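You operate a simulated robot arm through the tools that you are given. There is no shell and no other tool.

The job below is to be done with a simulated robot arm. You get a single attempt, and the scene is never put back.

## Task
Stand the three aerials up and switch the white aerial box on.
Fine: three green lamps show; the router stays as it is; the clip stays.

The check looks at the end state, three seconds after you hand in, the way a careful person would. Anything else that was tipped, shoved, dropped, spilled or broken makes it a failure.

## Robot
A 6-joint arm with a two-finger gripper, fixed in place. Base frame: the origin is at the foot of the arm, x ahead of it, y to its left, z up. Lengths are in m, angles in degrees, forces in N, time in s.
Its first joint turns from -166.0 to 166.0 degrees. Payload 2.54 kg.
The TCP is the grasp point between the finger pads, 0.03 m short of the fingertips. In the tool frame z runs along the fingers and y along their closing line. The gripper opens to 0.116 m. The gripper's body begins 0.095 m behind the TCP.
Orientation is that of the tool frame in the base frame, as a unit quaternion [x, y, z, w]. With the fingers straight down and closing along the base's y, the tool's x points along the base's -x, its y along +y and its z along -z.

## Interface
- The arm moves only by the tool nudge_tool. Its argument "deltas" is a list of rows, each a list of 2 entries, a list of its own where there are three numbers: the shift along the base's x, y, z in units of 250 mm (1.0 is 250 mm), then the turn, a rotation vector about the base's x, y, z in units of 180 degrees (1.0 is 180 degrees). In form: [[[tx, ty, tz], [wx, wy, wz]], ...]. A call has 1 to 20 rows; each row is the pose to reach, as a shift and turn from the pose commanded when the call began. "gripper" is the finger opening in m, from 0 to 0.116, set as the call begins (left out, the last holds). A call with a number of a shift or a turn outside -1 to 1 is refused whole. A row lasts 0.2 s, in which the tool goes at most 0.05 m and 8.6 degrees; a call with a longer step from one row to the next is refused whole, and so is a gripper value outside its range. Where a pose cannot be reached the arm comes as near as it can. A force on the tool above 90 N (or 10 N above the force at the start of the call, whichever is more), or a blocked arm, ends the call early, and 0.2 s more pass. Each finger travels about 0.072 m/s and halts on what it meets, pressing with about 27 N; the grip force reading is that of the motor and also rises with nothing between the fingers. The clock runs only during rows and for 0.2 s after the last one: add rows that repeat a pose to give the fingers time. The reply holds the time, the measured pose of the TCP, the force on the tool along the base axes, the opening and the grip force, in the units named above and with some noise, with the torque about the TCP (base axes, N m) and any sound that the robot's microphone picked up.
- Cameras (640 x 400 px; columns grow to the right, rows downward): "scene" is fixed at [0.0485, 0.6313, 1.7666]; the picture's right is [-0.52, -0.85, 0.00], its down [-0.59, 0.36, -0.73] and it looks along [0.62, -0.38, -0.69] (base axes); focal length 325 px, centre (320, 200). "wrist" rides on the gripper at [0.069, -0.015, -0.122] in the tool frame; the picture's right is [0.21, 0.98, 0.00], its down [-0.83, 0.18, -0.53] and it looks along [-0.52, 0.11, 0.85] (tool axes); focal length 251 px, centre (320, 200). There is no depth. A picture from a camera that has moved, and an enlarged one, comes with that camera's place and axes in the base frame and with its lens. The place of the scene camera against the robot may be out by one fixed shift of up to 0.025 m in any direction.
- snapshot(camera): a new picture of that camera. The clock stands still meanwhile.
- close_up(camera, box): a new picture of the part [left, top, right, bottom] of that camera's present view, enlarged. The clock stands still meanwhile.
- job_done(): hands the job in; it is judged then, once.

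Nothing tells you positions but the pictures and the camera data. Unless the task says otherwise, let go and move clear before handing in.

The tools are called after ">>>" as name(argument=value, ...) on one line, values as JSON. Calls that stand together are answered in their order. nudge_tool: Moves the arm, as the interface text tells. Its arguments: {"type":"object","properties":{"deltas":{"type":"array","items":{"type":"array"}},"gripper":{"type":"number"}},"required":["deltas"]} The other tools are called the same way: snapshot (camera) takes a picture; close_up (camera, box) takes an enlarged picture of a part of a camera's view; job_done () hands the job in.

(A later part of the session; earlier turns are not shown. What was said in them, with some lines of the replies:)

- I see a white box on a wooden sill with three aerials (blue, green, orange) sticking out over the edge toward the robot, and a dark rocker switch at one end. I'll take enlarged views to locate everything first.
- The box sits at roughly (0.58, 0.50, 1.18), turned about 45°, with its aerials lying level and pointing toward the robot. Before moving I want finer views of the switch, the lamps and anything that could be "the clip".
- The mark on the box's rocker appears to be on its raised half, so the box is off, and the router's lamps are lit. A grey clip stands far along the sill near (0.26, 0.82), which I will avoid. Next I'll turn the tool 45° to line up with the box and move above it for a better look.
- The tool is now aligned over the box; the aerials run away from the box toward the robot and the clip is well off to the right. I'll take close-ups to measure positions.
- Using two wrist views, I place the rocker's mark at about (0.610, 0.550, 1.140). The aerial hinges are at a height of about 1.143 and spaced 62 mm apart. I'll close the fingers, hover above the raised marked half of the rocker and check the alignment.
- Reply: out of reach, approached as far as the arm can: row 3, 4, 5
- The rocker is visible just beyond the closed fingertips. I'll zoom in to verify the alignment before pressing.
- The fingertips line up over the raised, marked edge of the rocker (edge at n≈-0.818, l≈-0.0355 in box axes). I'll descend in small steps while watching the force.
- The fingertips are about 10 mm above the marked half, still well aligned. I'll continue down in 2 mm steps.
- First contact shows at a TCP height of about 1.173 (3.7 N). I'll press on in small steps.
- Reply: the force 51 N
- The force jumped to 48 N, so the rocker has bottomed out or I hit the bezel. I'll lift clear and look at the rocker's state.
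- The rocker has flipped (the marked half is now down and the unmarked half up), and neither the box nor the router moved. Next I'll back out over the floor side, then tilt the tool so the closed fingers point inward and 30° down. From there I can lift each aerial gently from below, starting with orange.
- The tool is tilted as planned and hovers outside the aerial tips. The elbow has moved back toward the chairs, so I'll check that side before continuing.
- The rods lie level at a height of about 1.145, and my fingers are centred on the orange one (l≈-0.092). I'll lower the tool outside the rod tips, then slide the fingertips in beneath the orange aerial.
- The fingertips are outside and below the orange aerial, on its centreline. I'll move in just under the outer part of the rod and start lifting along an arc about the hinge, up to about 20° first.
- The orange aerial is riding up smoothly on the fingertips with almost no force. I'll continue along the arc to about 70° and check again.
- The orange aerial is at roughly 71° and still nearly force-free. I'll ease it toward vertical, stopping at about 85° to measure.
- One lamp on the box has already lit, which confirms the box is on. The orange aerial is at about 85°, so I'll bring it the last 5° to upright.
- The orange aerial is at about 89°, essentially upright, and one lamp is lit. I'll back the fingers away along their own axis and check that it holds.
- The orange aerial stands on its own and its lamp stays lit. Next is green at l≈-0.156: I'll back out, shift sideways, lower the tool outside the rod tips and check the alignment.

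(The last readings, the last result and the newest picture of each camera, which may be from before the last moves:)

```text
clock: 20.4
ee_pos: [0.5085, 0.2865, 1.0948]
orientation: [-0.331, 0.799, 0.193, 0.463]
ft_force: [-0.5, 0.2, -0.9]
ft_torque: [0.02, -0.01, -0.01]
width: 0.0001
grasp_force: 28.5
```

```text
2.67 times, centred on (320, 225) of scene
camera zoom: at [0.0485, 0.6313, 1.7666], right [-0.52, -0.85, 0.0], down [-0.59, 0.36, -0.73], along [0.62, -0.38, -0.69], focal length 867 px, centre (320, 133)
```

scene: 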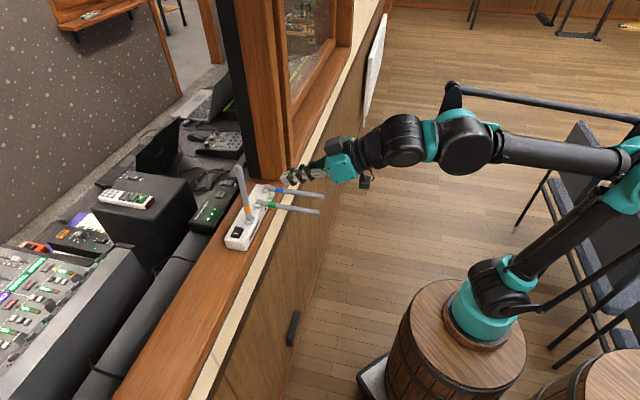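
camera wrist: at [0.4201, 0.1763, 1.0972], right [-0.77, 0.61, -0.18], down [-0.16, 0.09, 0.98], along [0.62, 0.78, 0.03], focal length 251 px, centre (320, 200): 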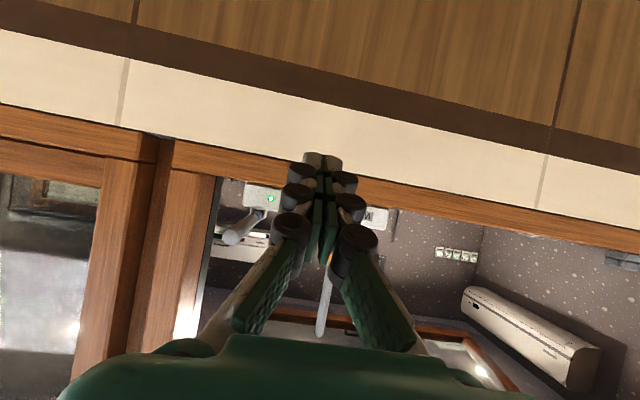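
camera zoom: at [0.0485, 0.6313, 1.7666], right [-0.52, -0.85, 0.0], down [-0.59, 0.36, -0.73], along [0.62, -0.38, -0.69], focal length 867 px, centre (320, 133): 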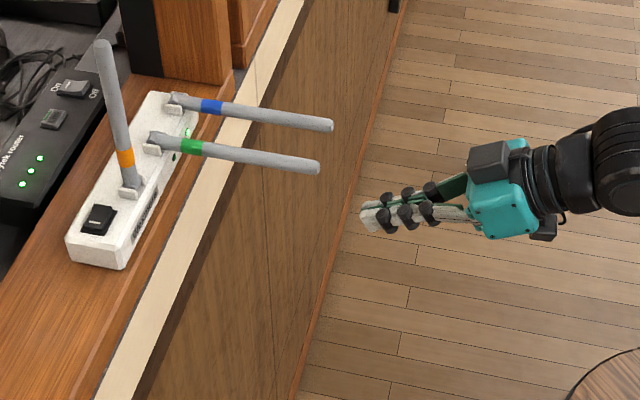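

The fingers are centred under the green aerial (l≈-0.157). I'll repeat the same arc up to about 70°.

>>> nudge_tool(deltas=[[[0.0867, 0.0867, 0.0314], [0, 0, 0]], [[0.1734, 0.1734, 0.0628], [0, 0, 0]], [[0.1748, 0.1748, 0.129], [0, 0, 0]], [[0.1762, 0.1762, 0.1948], [0, 0, 0]], [[0.1777, 0.1777, 0.247], [0, 0, 0]], [[0.1793, 0.1793, 0.2992], [0, 0, 0]], [[0.187, 0.187, 0.3504], [0, 0, 0]], [[0.1949, 0.1949, 0.4016], [0, 0, 0]], [[0.2076, 0.2076, 0.4508], [0, 0, 0]], [[0.2232, 0.2232, 0.4984], [0, 0, 0]], [[0.2415, 0.2415, 0.544], [0, 0, 0]], [[0.2628, 0.2628, 0.5868], [0, 0, 0]], [[0.2865, 0.2865, 0.6272], [0, 0, 0]], [[0.3125, 0.3125, 0.6644], [0, 0, 0]], [[0.3408, 0.3408, 0.6984], [0, 0, 0]], [[0.3711, 0.3711, 0.7284], [0, 0, 0]], [[0.4033, 0.4033, 0.7548], [0, 0, 0]], [[0.4367, 0.4367, 0.7772], [0, 0, 0]]], gripper=0.0)

>>> snapshot(camera="wrist")

>>> close_up(camera="scene", box=[200, 130, 360, 230])

```text
clock: 24.2
ee_pos: [0.6185, 0.3955, 1.2902]
orientation: [-0.332, 0.799, 0.193, 0.462]
ft_force: [1.0, 0.8, 0.2]
ft_torque: [0.01, 0.0, 0.01]
width: 0.0001
grasp_force: 28.4
```

```text
taken
camera wrist: at [0.5292, 0.2855, 1.2909], right [-0.77, 0.61, -0.18], down [-0.16, 0.09, 0.98], along [0.62, 0.78, 0.03], focal length 251 px, centre (320, 200)
```

wrist: 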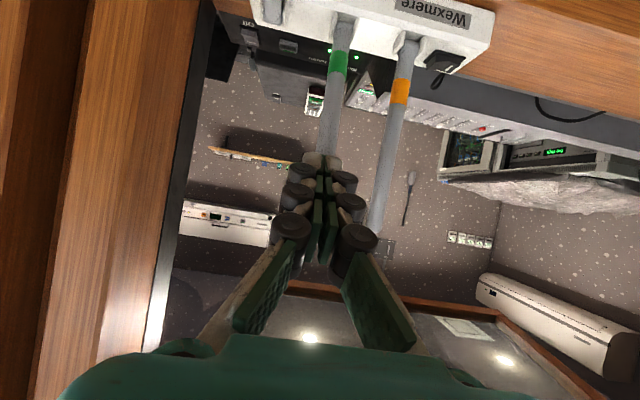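

```text
4.00 times, centred on (280, 180) of scene
camera zoom: at [0.0485, 0.6313, 1.7666], right [-0.52, -0.85, 0.0], down [-0.59, 0.36, -0.73], along [0.62, -0.38, -0.69], focal length 1300 px, centre (480, 280)
```

zoom: 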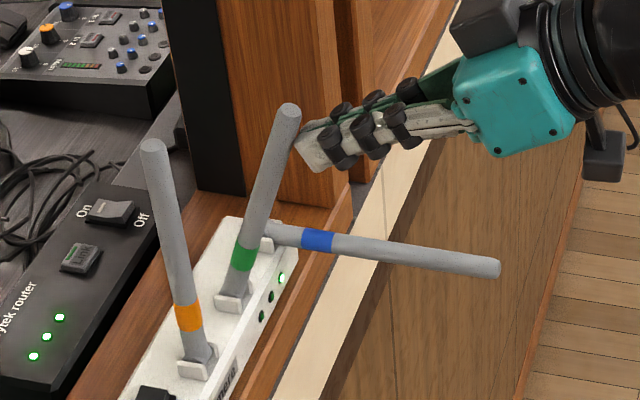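

Green is at about 70° with negligible force. I'll finish the arc to upright with the same small steps.

>>> nudge_tool(deltas=[[[0.0174, 0.0174, 0.009], [0, 0, 0]], [[0.0348, 0.0348, 0.018], [0, 0, 0]], [[0.053, 0.053, 0.025], [0, 0, 0]], [[0.0707, 0.0707, 0.0316], [0, 0, 0]], [[0.089, 0.089, 0.0365], [0, 0, 0]], [[0.1069, 0.1069, 0.0408], [0, 0, 0]], [[0.12, 0.12, 0.043], [0, 0, 0]], [[0.132, 0.132, 0.045], [0, 0, 0]], [[0.141, 0.141, 0.046], [0, 0, 0]], [[0.141, 0.141, 0.046], [0, 0, 0]]], gripper=0.0)

>>> close_up(camera="scene", box=[200, 150, 296, 210])

>>> close_up(camera="scene", box=[200, 180, 296, 240])

```text
clock: 26.4
ee_pos: [0.6516, 0.4306, 1.3008]
orientation: [-0.331, 0.8, 0.191, 0.462]
ft_force: [0.1, -1.0, -0.7]
ft_torque: [0.03, -0.01, 0.01]
width: 0.0
grasp_force: 28.4
```

```text
6.67 times, centred on (248, 180) of scene
camera zoom: at [0.0485, 0.6313, 1.7666], right [-0.52, -0.85, 0.0], down [-0.59, 0.36, -0.73], along [0.62, -0.38, -0.69], focal length 2167 px, centre (800, 333)
```

zoom: 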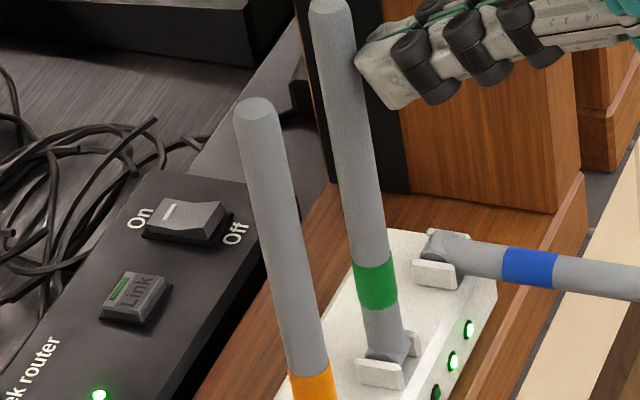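

```text
6.67 times, centred on (248, 210) of scene
camera zoom: at [0.0485, 0.6313, 1.7666], right [-0.52, -0.85, 0.0], down [-0.59, 0.36, -0.73], along [0.62, -0.38, -0.69], focal length 2167 px, centre (800, 133)
```

zoom: 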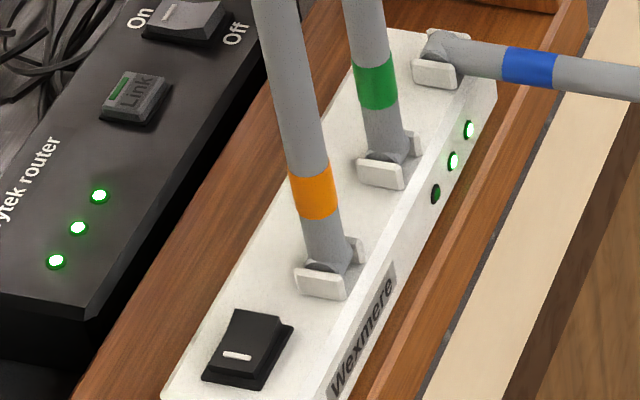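

Two lamps are lit and green stands at about 89°. I'll withdraw, check that it holds, and line up under the blue aerial at l≈-0.2185.

>>> nudge_tool(deltas=[[[-0.05, -0.05, 0.0], [0, 0, 0]], [[-0.15, -0.15, 0.03], [0, 0, 0]], [[-0.25, -0.25, 0.03], [0, 0, 0]], [[-0.287, -0.375, -0.028], [0, 0, 0]], [[-0.324, -0.5, -0.087], [0, 0, 0]], [[-0.361, -0.625, -0.145], [0, 0, 0]], [[-0.398, -0.75, -0.203], [0, 0, 0]], [[-0.398, -0.75, -0.36], [0, 0, 0]], [[-0.398, -0.75, -0.515], [0, 0, 0]], [[-0.398, -0.75, -0.67], [0, 0, 0]], [[-0.398, -0.75, -0.824], [0, 0, 0]], [[-0.398, -0.75, -0.824], [0, 0, 0]]], gripper=0.0)

>>> snapshot(camera="wrist")

>>> close_up(camera="scene", box=[200, 150, 440, 300])

```text
clock: 29.0
ee_pos: [0.5526, 0.244, 1.0949]
orientation: [-0.332, 0.799, 0.193, 0.462]
ft_force: [0.0, 0.0, 0.6]
ft_torque: [-0.01, 0.0, -0.01]
width: 0.0001
grasp_force: 28.1
```

```text
taken
camera wrist: at [0.4642, 0.1338, 1.0969], right [-0.77, 0.61, -0.18], down [-0.16, 0.09, 0.98], along [0.62, 0.78, 0.03], focal length 251 px, centre (320, 200)
```

wrist: 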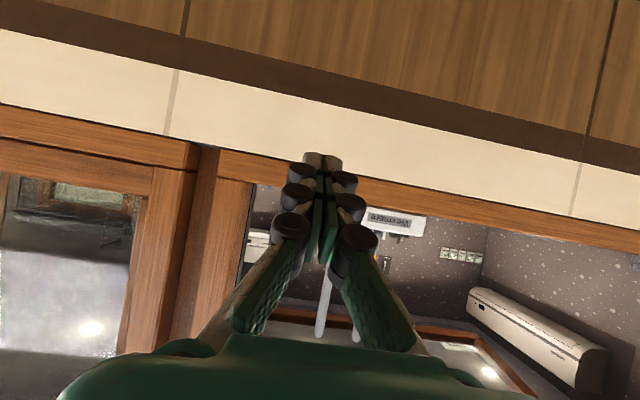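

```text
2.67 times, centred on (320, 225) of scene
camera zoom: at [0.0485, 0.6313, 1.7666], right [-0.52, -0.85, 0.0], down [-0.59, 0.36, -0.73], along [0.62, -0.38, -0.69], focal length 867 px, centre (320, 133)
```

zoom: 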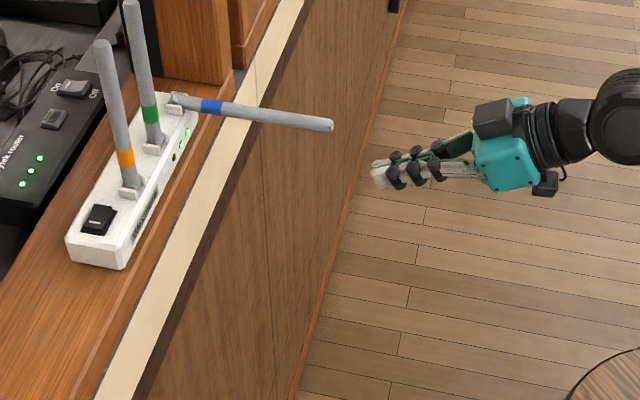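

Green holds, and the fingers are centred under blue (l≈-0.218) with the post well clear of the gripper. I'll run the same lifting arc to about 70°.

>>> nudge_tool(deltas=[[[0.085, 0.085, 0.0314], [0, 0, 0]], [[0.1704, 0.1704, 0.0628], [0, 0, 0]], [[0.1718, 0.1718, 0.129], [0, 0, 0]], [[0.1732, 0.1732, 0.1948], [0, 0, 0]], [[0.1747, 0.1747, 0.247], [0, 0, 0]], [[0.1763, 0.1763, 0.2992], [0, 0, 0]], [[0.184, 0.184, 0.3504], [0, 0, 0]], [[0.1919, 0.1919, 0.4016], [0, 0, 0]], [[0.2046, 0.2046, 0.4508], [0, 0, 0]], [[0.2202, 0.2202, 0.4984], [0, 0, 0]], [[0.2385, 0.2385, 0.544], [0, 0, 0]], [[0.2598, 0.2598, 0.5868], [0, 0, 0]], [[0.2835, 0.2835, 0.6272], [0, 0, 0]], [[0.3095, 0.3095, 0.6644], [0, 0, 0]], [[0.3378, 0.3378, 0.6984], [0, 0, 0]], [[0.3681, 0.3681, 0.7284], [0, 0, 0]], [[0.4003, 0.4003, 0.7548], [0, 0, 0]], [[0.4337, 0.4337, 0.7772], [0, 0, 0]]], gripper=0.0)

>>> snapshot(camera="wrist")

>>> close_up(camera="scene", box=[200, 130, 360, 230])

```text
clock: 32.8
ee_pos: [0.661, 0.3519, 1.2896]
orientation: [-0.331, 0.8, 0.192, 0.462]
ft_force: [-0.7, -0.4, -0.1]
ft_torque: [-0.01, 0.0, -0.02]
width: 0.0001
grasp_force: 28.5
```

```text
taken
camera wrist: at [0.5721, 0.242, 1.2919], right [-0.77, 0.61, -0.18], down [-0.16, 0.09, 0.98], along [0.62, 0.78, 0.03], focal length 251 px, centre (320, 200)
```

wrist: 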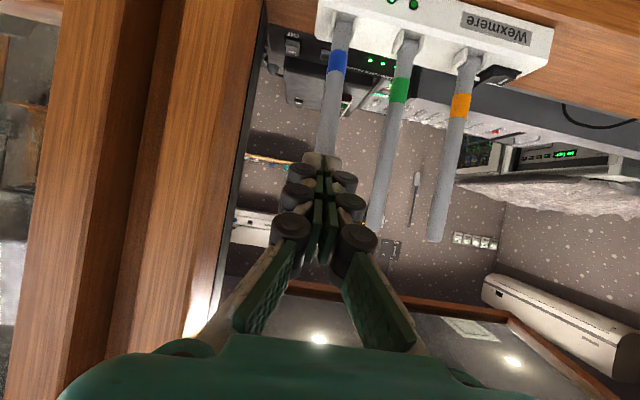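

```text
4.00 times, centred on (280, 180) of scene
camera zoom: at [0.0485, 0.6313, 1.7666], right [-0.52, -0.85, 0.0], down [-0.59, 0.36, -0.73], along [0.62, -0.38, -0.69], focal length 1300 px, centre (480, 280)
```

zoom: 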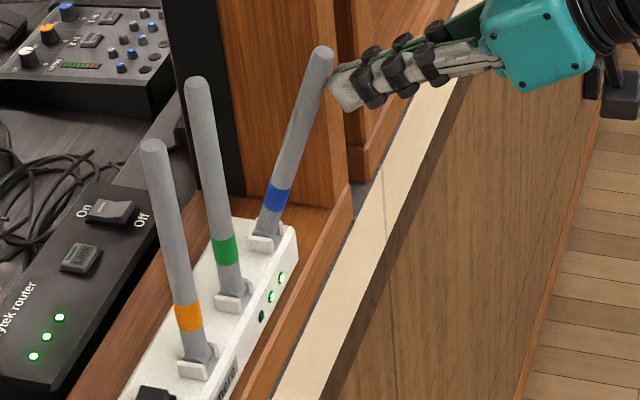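

Blue is at about 70° and clear of the post. I'll finish it to upright.

>>> nudge_tool(deltas=[[[0.0174, 0.0174, 0.009], [0, 0, 0]], [[0.0348, 0.0348, 0.018], [0, 0, 0]], [[0.053, 0.053, 0.025], [0, 0, 0]], [[0.0707, 0.0707, 0.0316], [0, 0, 0]], [[0.089, 0.089, 0.0365], [0, 0, 0]], [[0.1069, 0.1069, 0.0408], [0, 0, 0]], [[0.12, 0.12, 0.043], [0, 0, 0]], [[0.132, 0.132, 0.045], [0, 0, 0]], [[0.142, 0.142, 0.046], [0, 0, 0]], [[0.142, 0.142, 0.046], [0, 0, 0]]], gripper=0.0)

>>> close_up(camera="scene", box=[200, 120, 328, 200])

>>> close_up(camera="scene", box=[200, 180, 296, 240])

```text
clock: 35.0
ee_pos: [0.6957, 0.3872, 1.301]
orientation: [-0.331, 0.8, 0.191, 0.462]
ft_force: [-0.3, -0.3, -0.4]
ft_torque: [0.0, 0.02, 0.0]
width: 0.0
grasp_force: 28.0
```

```text
5.00 times, centred on (264, 160) of scene
camera zoom: at [0.0485, 0.6313, 1.7666], right [-0.52, -0.85, 0.0], down [-0.59, 0.36, -0.73], along [0.62, -0.38, -0.69], focal length 1625 px, centre (600, 400)
```

zoom: 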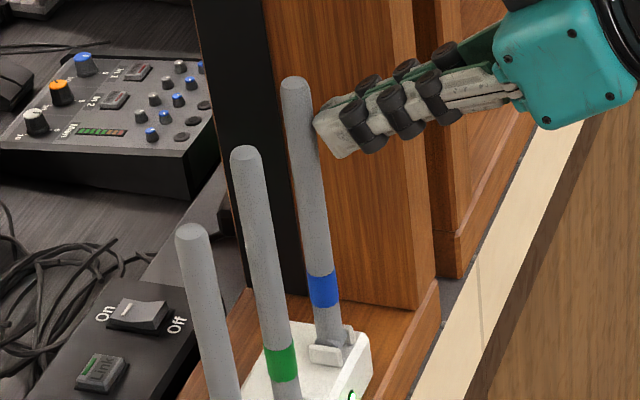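

```text
6.67 times, centred on (248, 210) of scene
camera zoom: at [0.0485, 0.6313, 1.7666], right [-0.52, -0.85, 0.0], down [-0.59, 0.36, -0.73], along [0.62, -0.38, -0.69], focal length 2167 px, centre (800, 133)
```

zoom: 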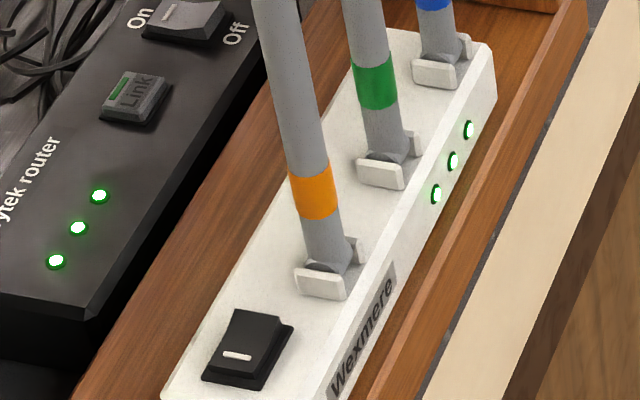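

All three lamps on the box are lit and blue stands upright. I'll withdraw well clear, then check the whole scene.

>>> nudge_tool(deltas=[[[-0.05, -0.05, 0.0], [0, 0, 0]], [[-0.15, -0.15, 0.03], [0, 0, 0]], [[-0.25, -0.25, 0.03], [0, 0, 0]], [[-0.36, -0.36, 0.03], [0, 0, 0]], [[-0.48, -0.48, 0.03], [0, 0, 0]], [[-0.6, -0.6, 0.03], [0, 0, 0]], [[-0.6, -0.6, 0.03], [0, 0, 0]], [[-0.6, -0.6, 0.03], [0, 0, 0]], [[-0.6, -0.6, 0.03], [0, 0, 0]]], gripper=0.0)

>>> snapshot(camera="scene")

>>> snapshot(camera="wrist")

>>> close_up(camera="scene", box=[180, 140, 308, 220])

>>> close_up(camera="scene", box=[200, 180, 296, 240])

```text
clock: 37.0
ee_pos: [0.5444, 0.235, 1.308]
orientation: [-0.331, 0.8, 0.192, 0.462]
ft_force: [0.4, -0.4, -0.6]
ft_torque: [0.02, 0.02, 0.01]
width: 0.0
grasp_force: 28.7
```

```text
taken
```

scene: 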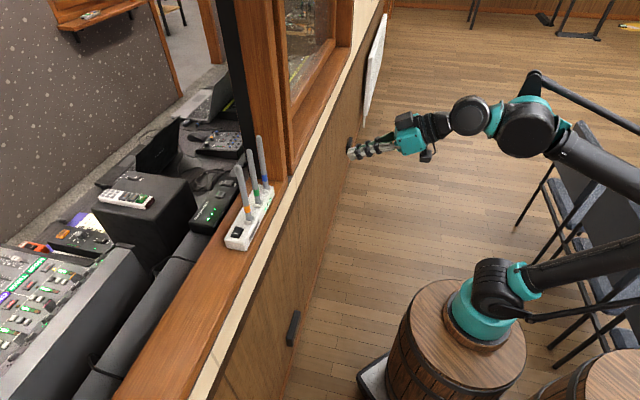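

```text
taken
camera wrist: at [0.4565, 0.1261, 1.3113], right [-0.77, 0.61, -0.18], down [-0.16, 0.09, 0.98], along [0.62, 0.78, 0.03], focal length 251 px, centre (320, 200)
```

wrist: 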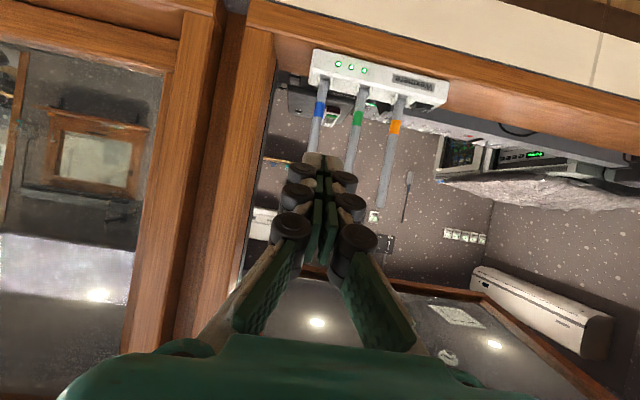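

```text
5.00 times, centred on (244, 180) of scene
camera zoom: at [0.0485, 0.6313, 1.7666], right [-0.52, -0.85, 0.0], down [-0.59, 0.36, -0.73], along [0.62, -0.38, -0.69], focal length 1625 px, centre (700, 300)
```

zoom: 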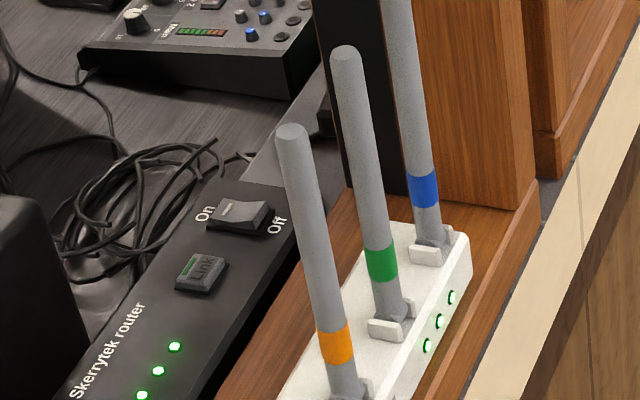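

```text
6.67 times, centred on (248, 210) of scene
camera zoom: at [0.0485, 0.6313, 1.7666], right [-0.52, -0.85, 0.0], down [-0.59, 0.36, -0.73], along [0.62, -0.38, -0.69], focal length 2167 px, centre (800, 133)
```

zoom: 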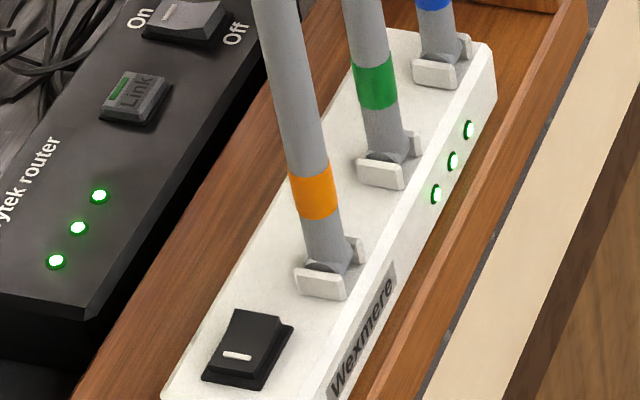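

Three aerials stand unaided, the box's three lamps are lit and the router is unchanged. I'll do one last check of the lamps from the wrist camera, plus the chairs behind the arm.

>>> close_up(camera="wrist", box=[270, 30, 462, 150])

>>> close_up(camera="scene", box=[480, 100, 640, 200])

>>> close_up(camera="scene", box=[480, 200, 640, 300])

```text
3.33 times, centred on (366, 90) of wrist
camera zoom: at [0.4565, 0.1261, 1.3113], right [-0.77, 0.61, -0.18], down [-0.16, 0.09, 0.98], along [0.62, 0.78, 0.03], focal length 838 px, centre (167, 567)
```

zoom: 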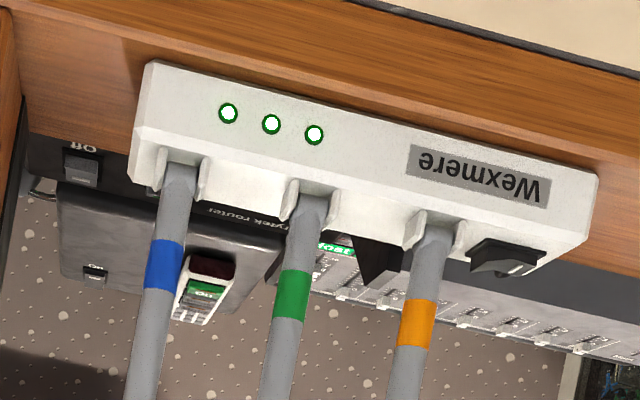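

```text
4.00 times, centred on (560, 150) of scene
camera zoom: at [0.0485, 0.6313, 1.7666], right [-0.52, -0.85, 0.0], down [-0.59, 0.36, -0.73], along [0.62, -0.38, -0.69], focal length 1300 px, centre (-640, 400)
```

zoom: 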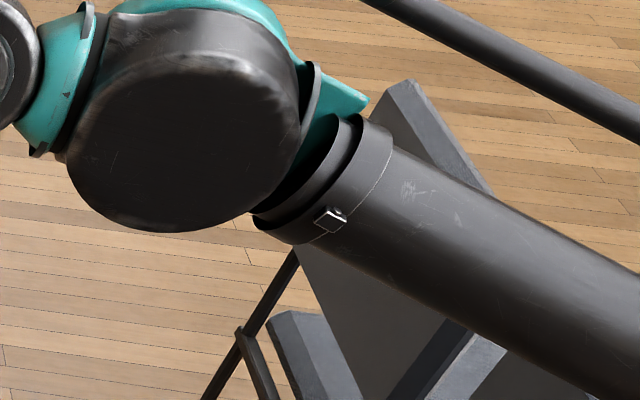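

```text
4.00 times, centred on (560, 250) of scene
camera zoom: at [0.0485, 0.6313, 1.7666], right [-0.52, -0.85, 0.0], down [-0.59, 0.36, -0.73], along [0.62, -0.38, -0.69], focal length 1300 px, centre (-640, 0)
```

zoom: 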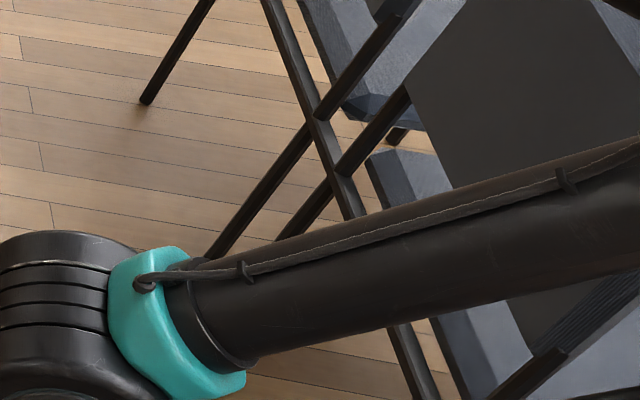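

The job is complete: the Wexmere box is on with three green lamps showing and all three aerials standing. The router is still on and unchanged, I never went near the clip, and the arm is clear. I'm handing it in.

>>> job_done()

```text
The job is handed in.
```

The three aerials are standing, and the white box is switched on with its three green lamps lit. I've handed the job in and haven't seen the check's result.

- **Aerials:** I lifted orange, green and blue from underneath one at a time. Each stayed up after I let go, at about 89° by my measurement.
- **Switch:** I pressed the marked half of the box's rocker. The force reached 48 N as it bottomed out. The rocker flipped and the box did not shift.
- **Router:** It stays as it was, with its own three lamps still lit.
- **Clip:** I took this to be the grey clip far along the sill. I never went near it, but I did not take a final picture of it.
- **Arm:** It is backed off and clear of the box. Its elbow is up near the chairs, which looked undisturbed in the last pictures.
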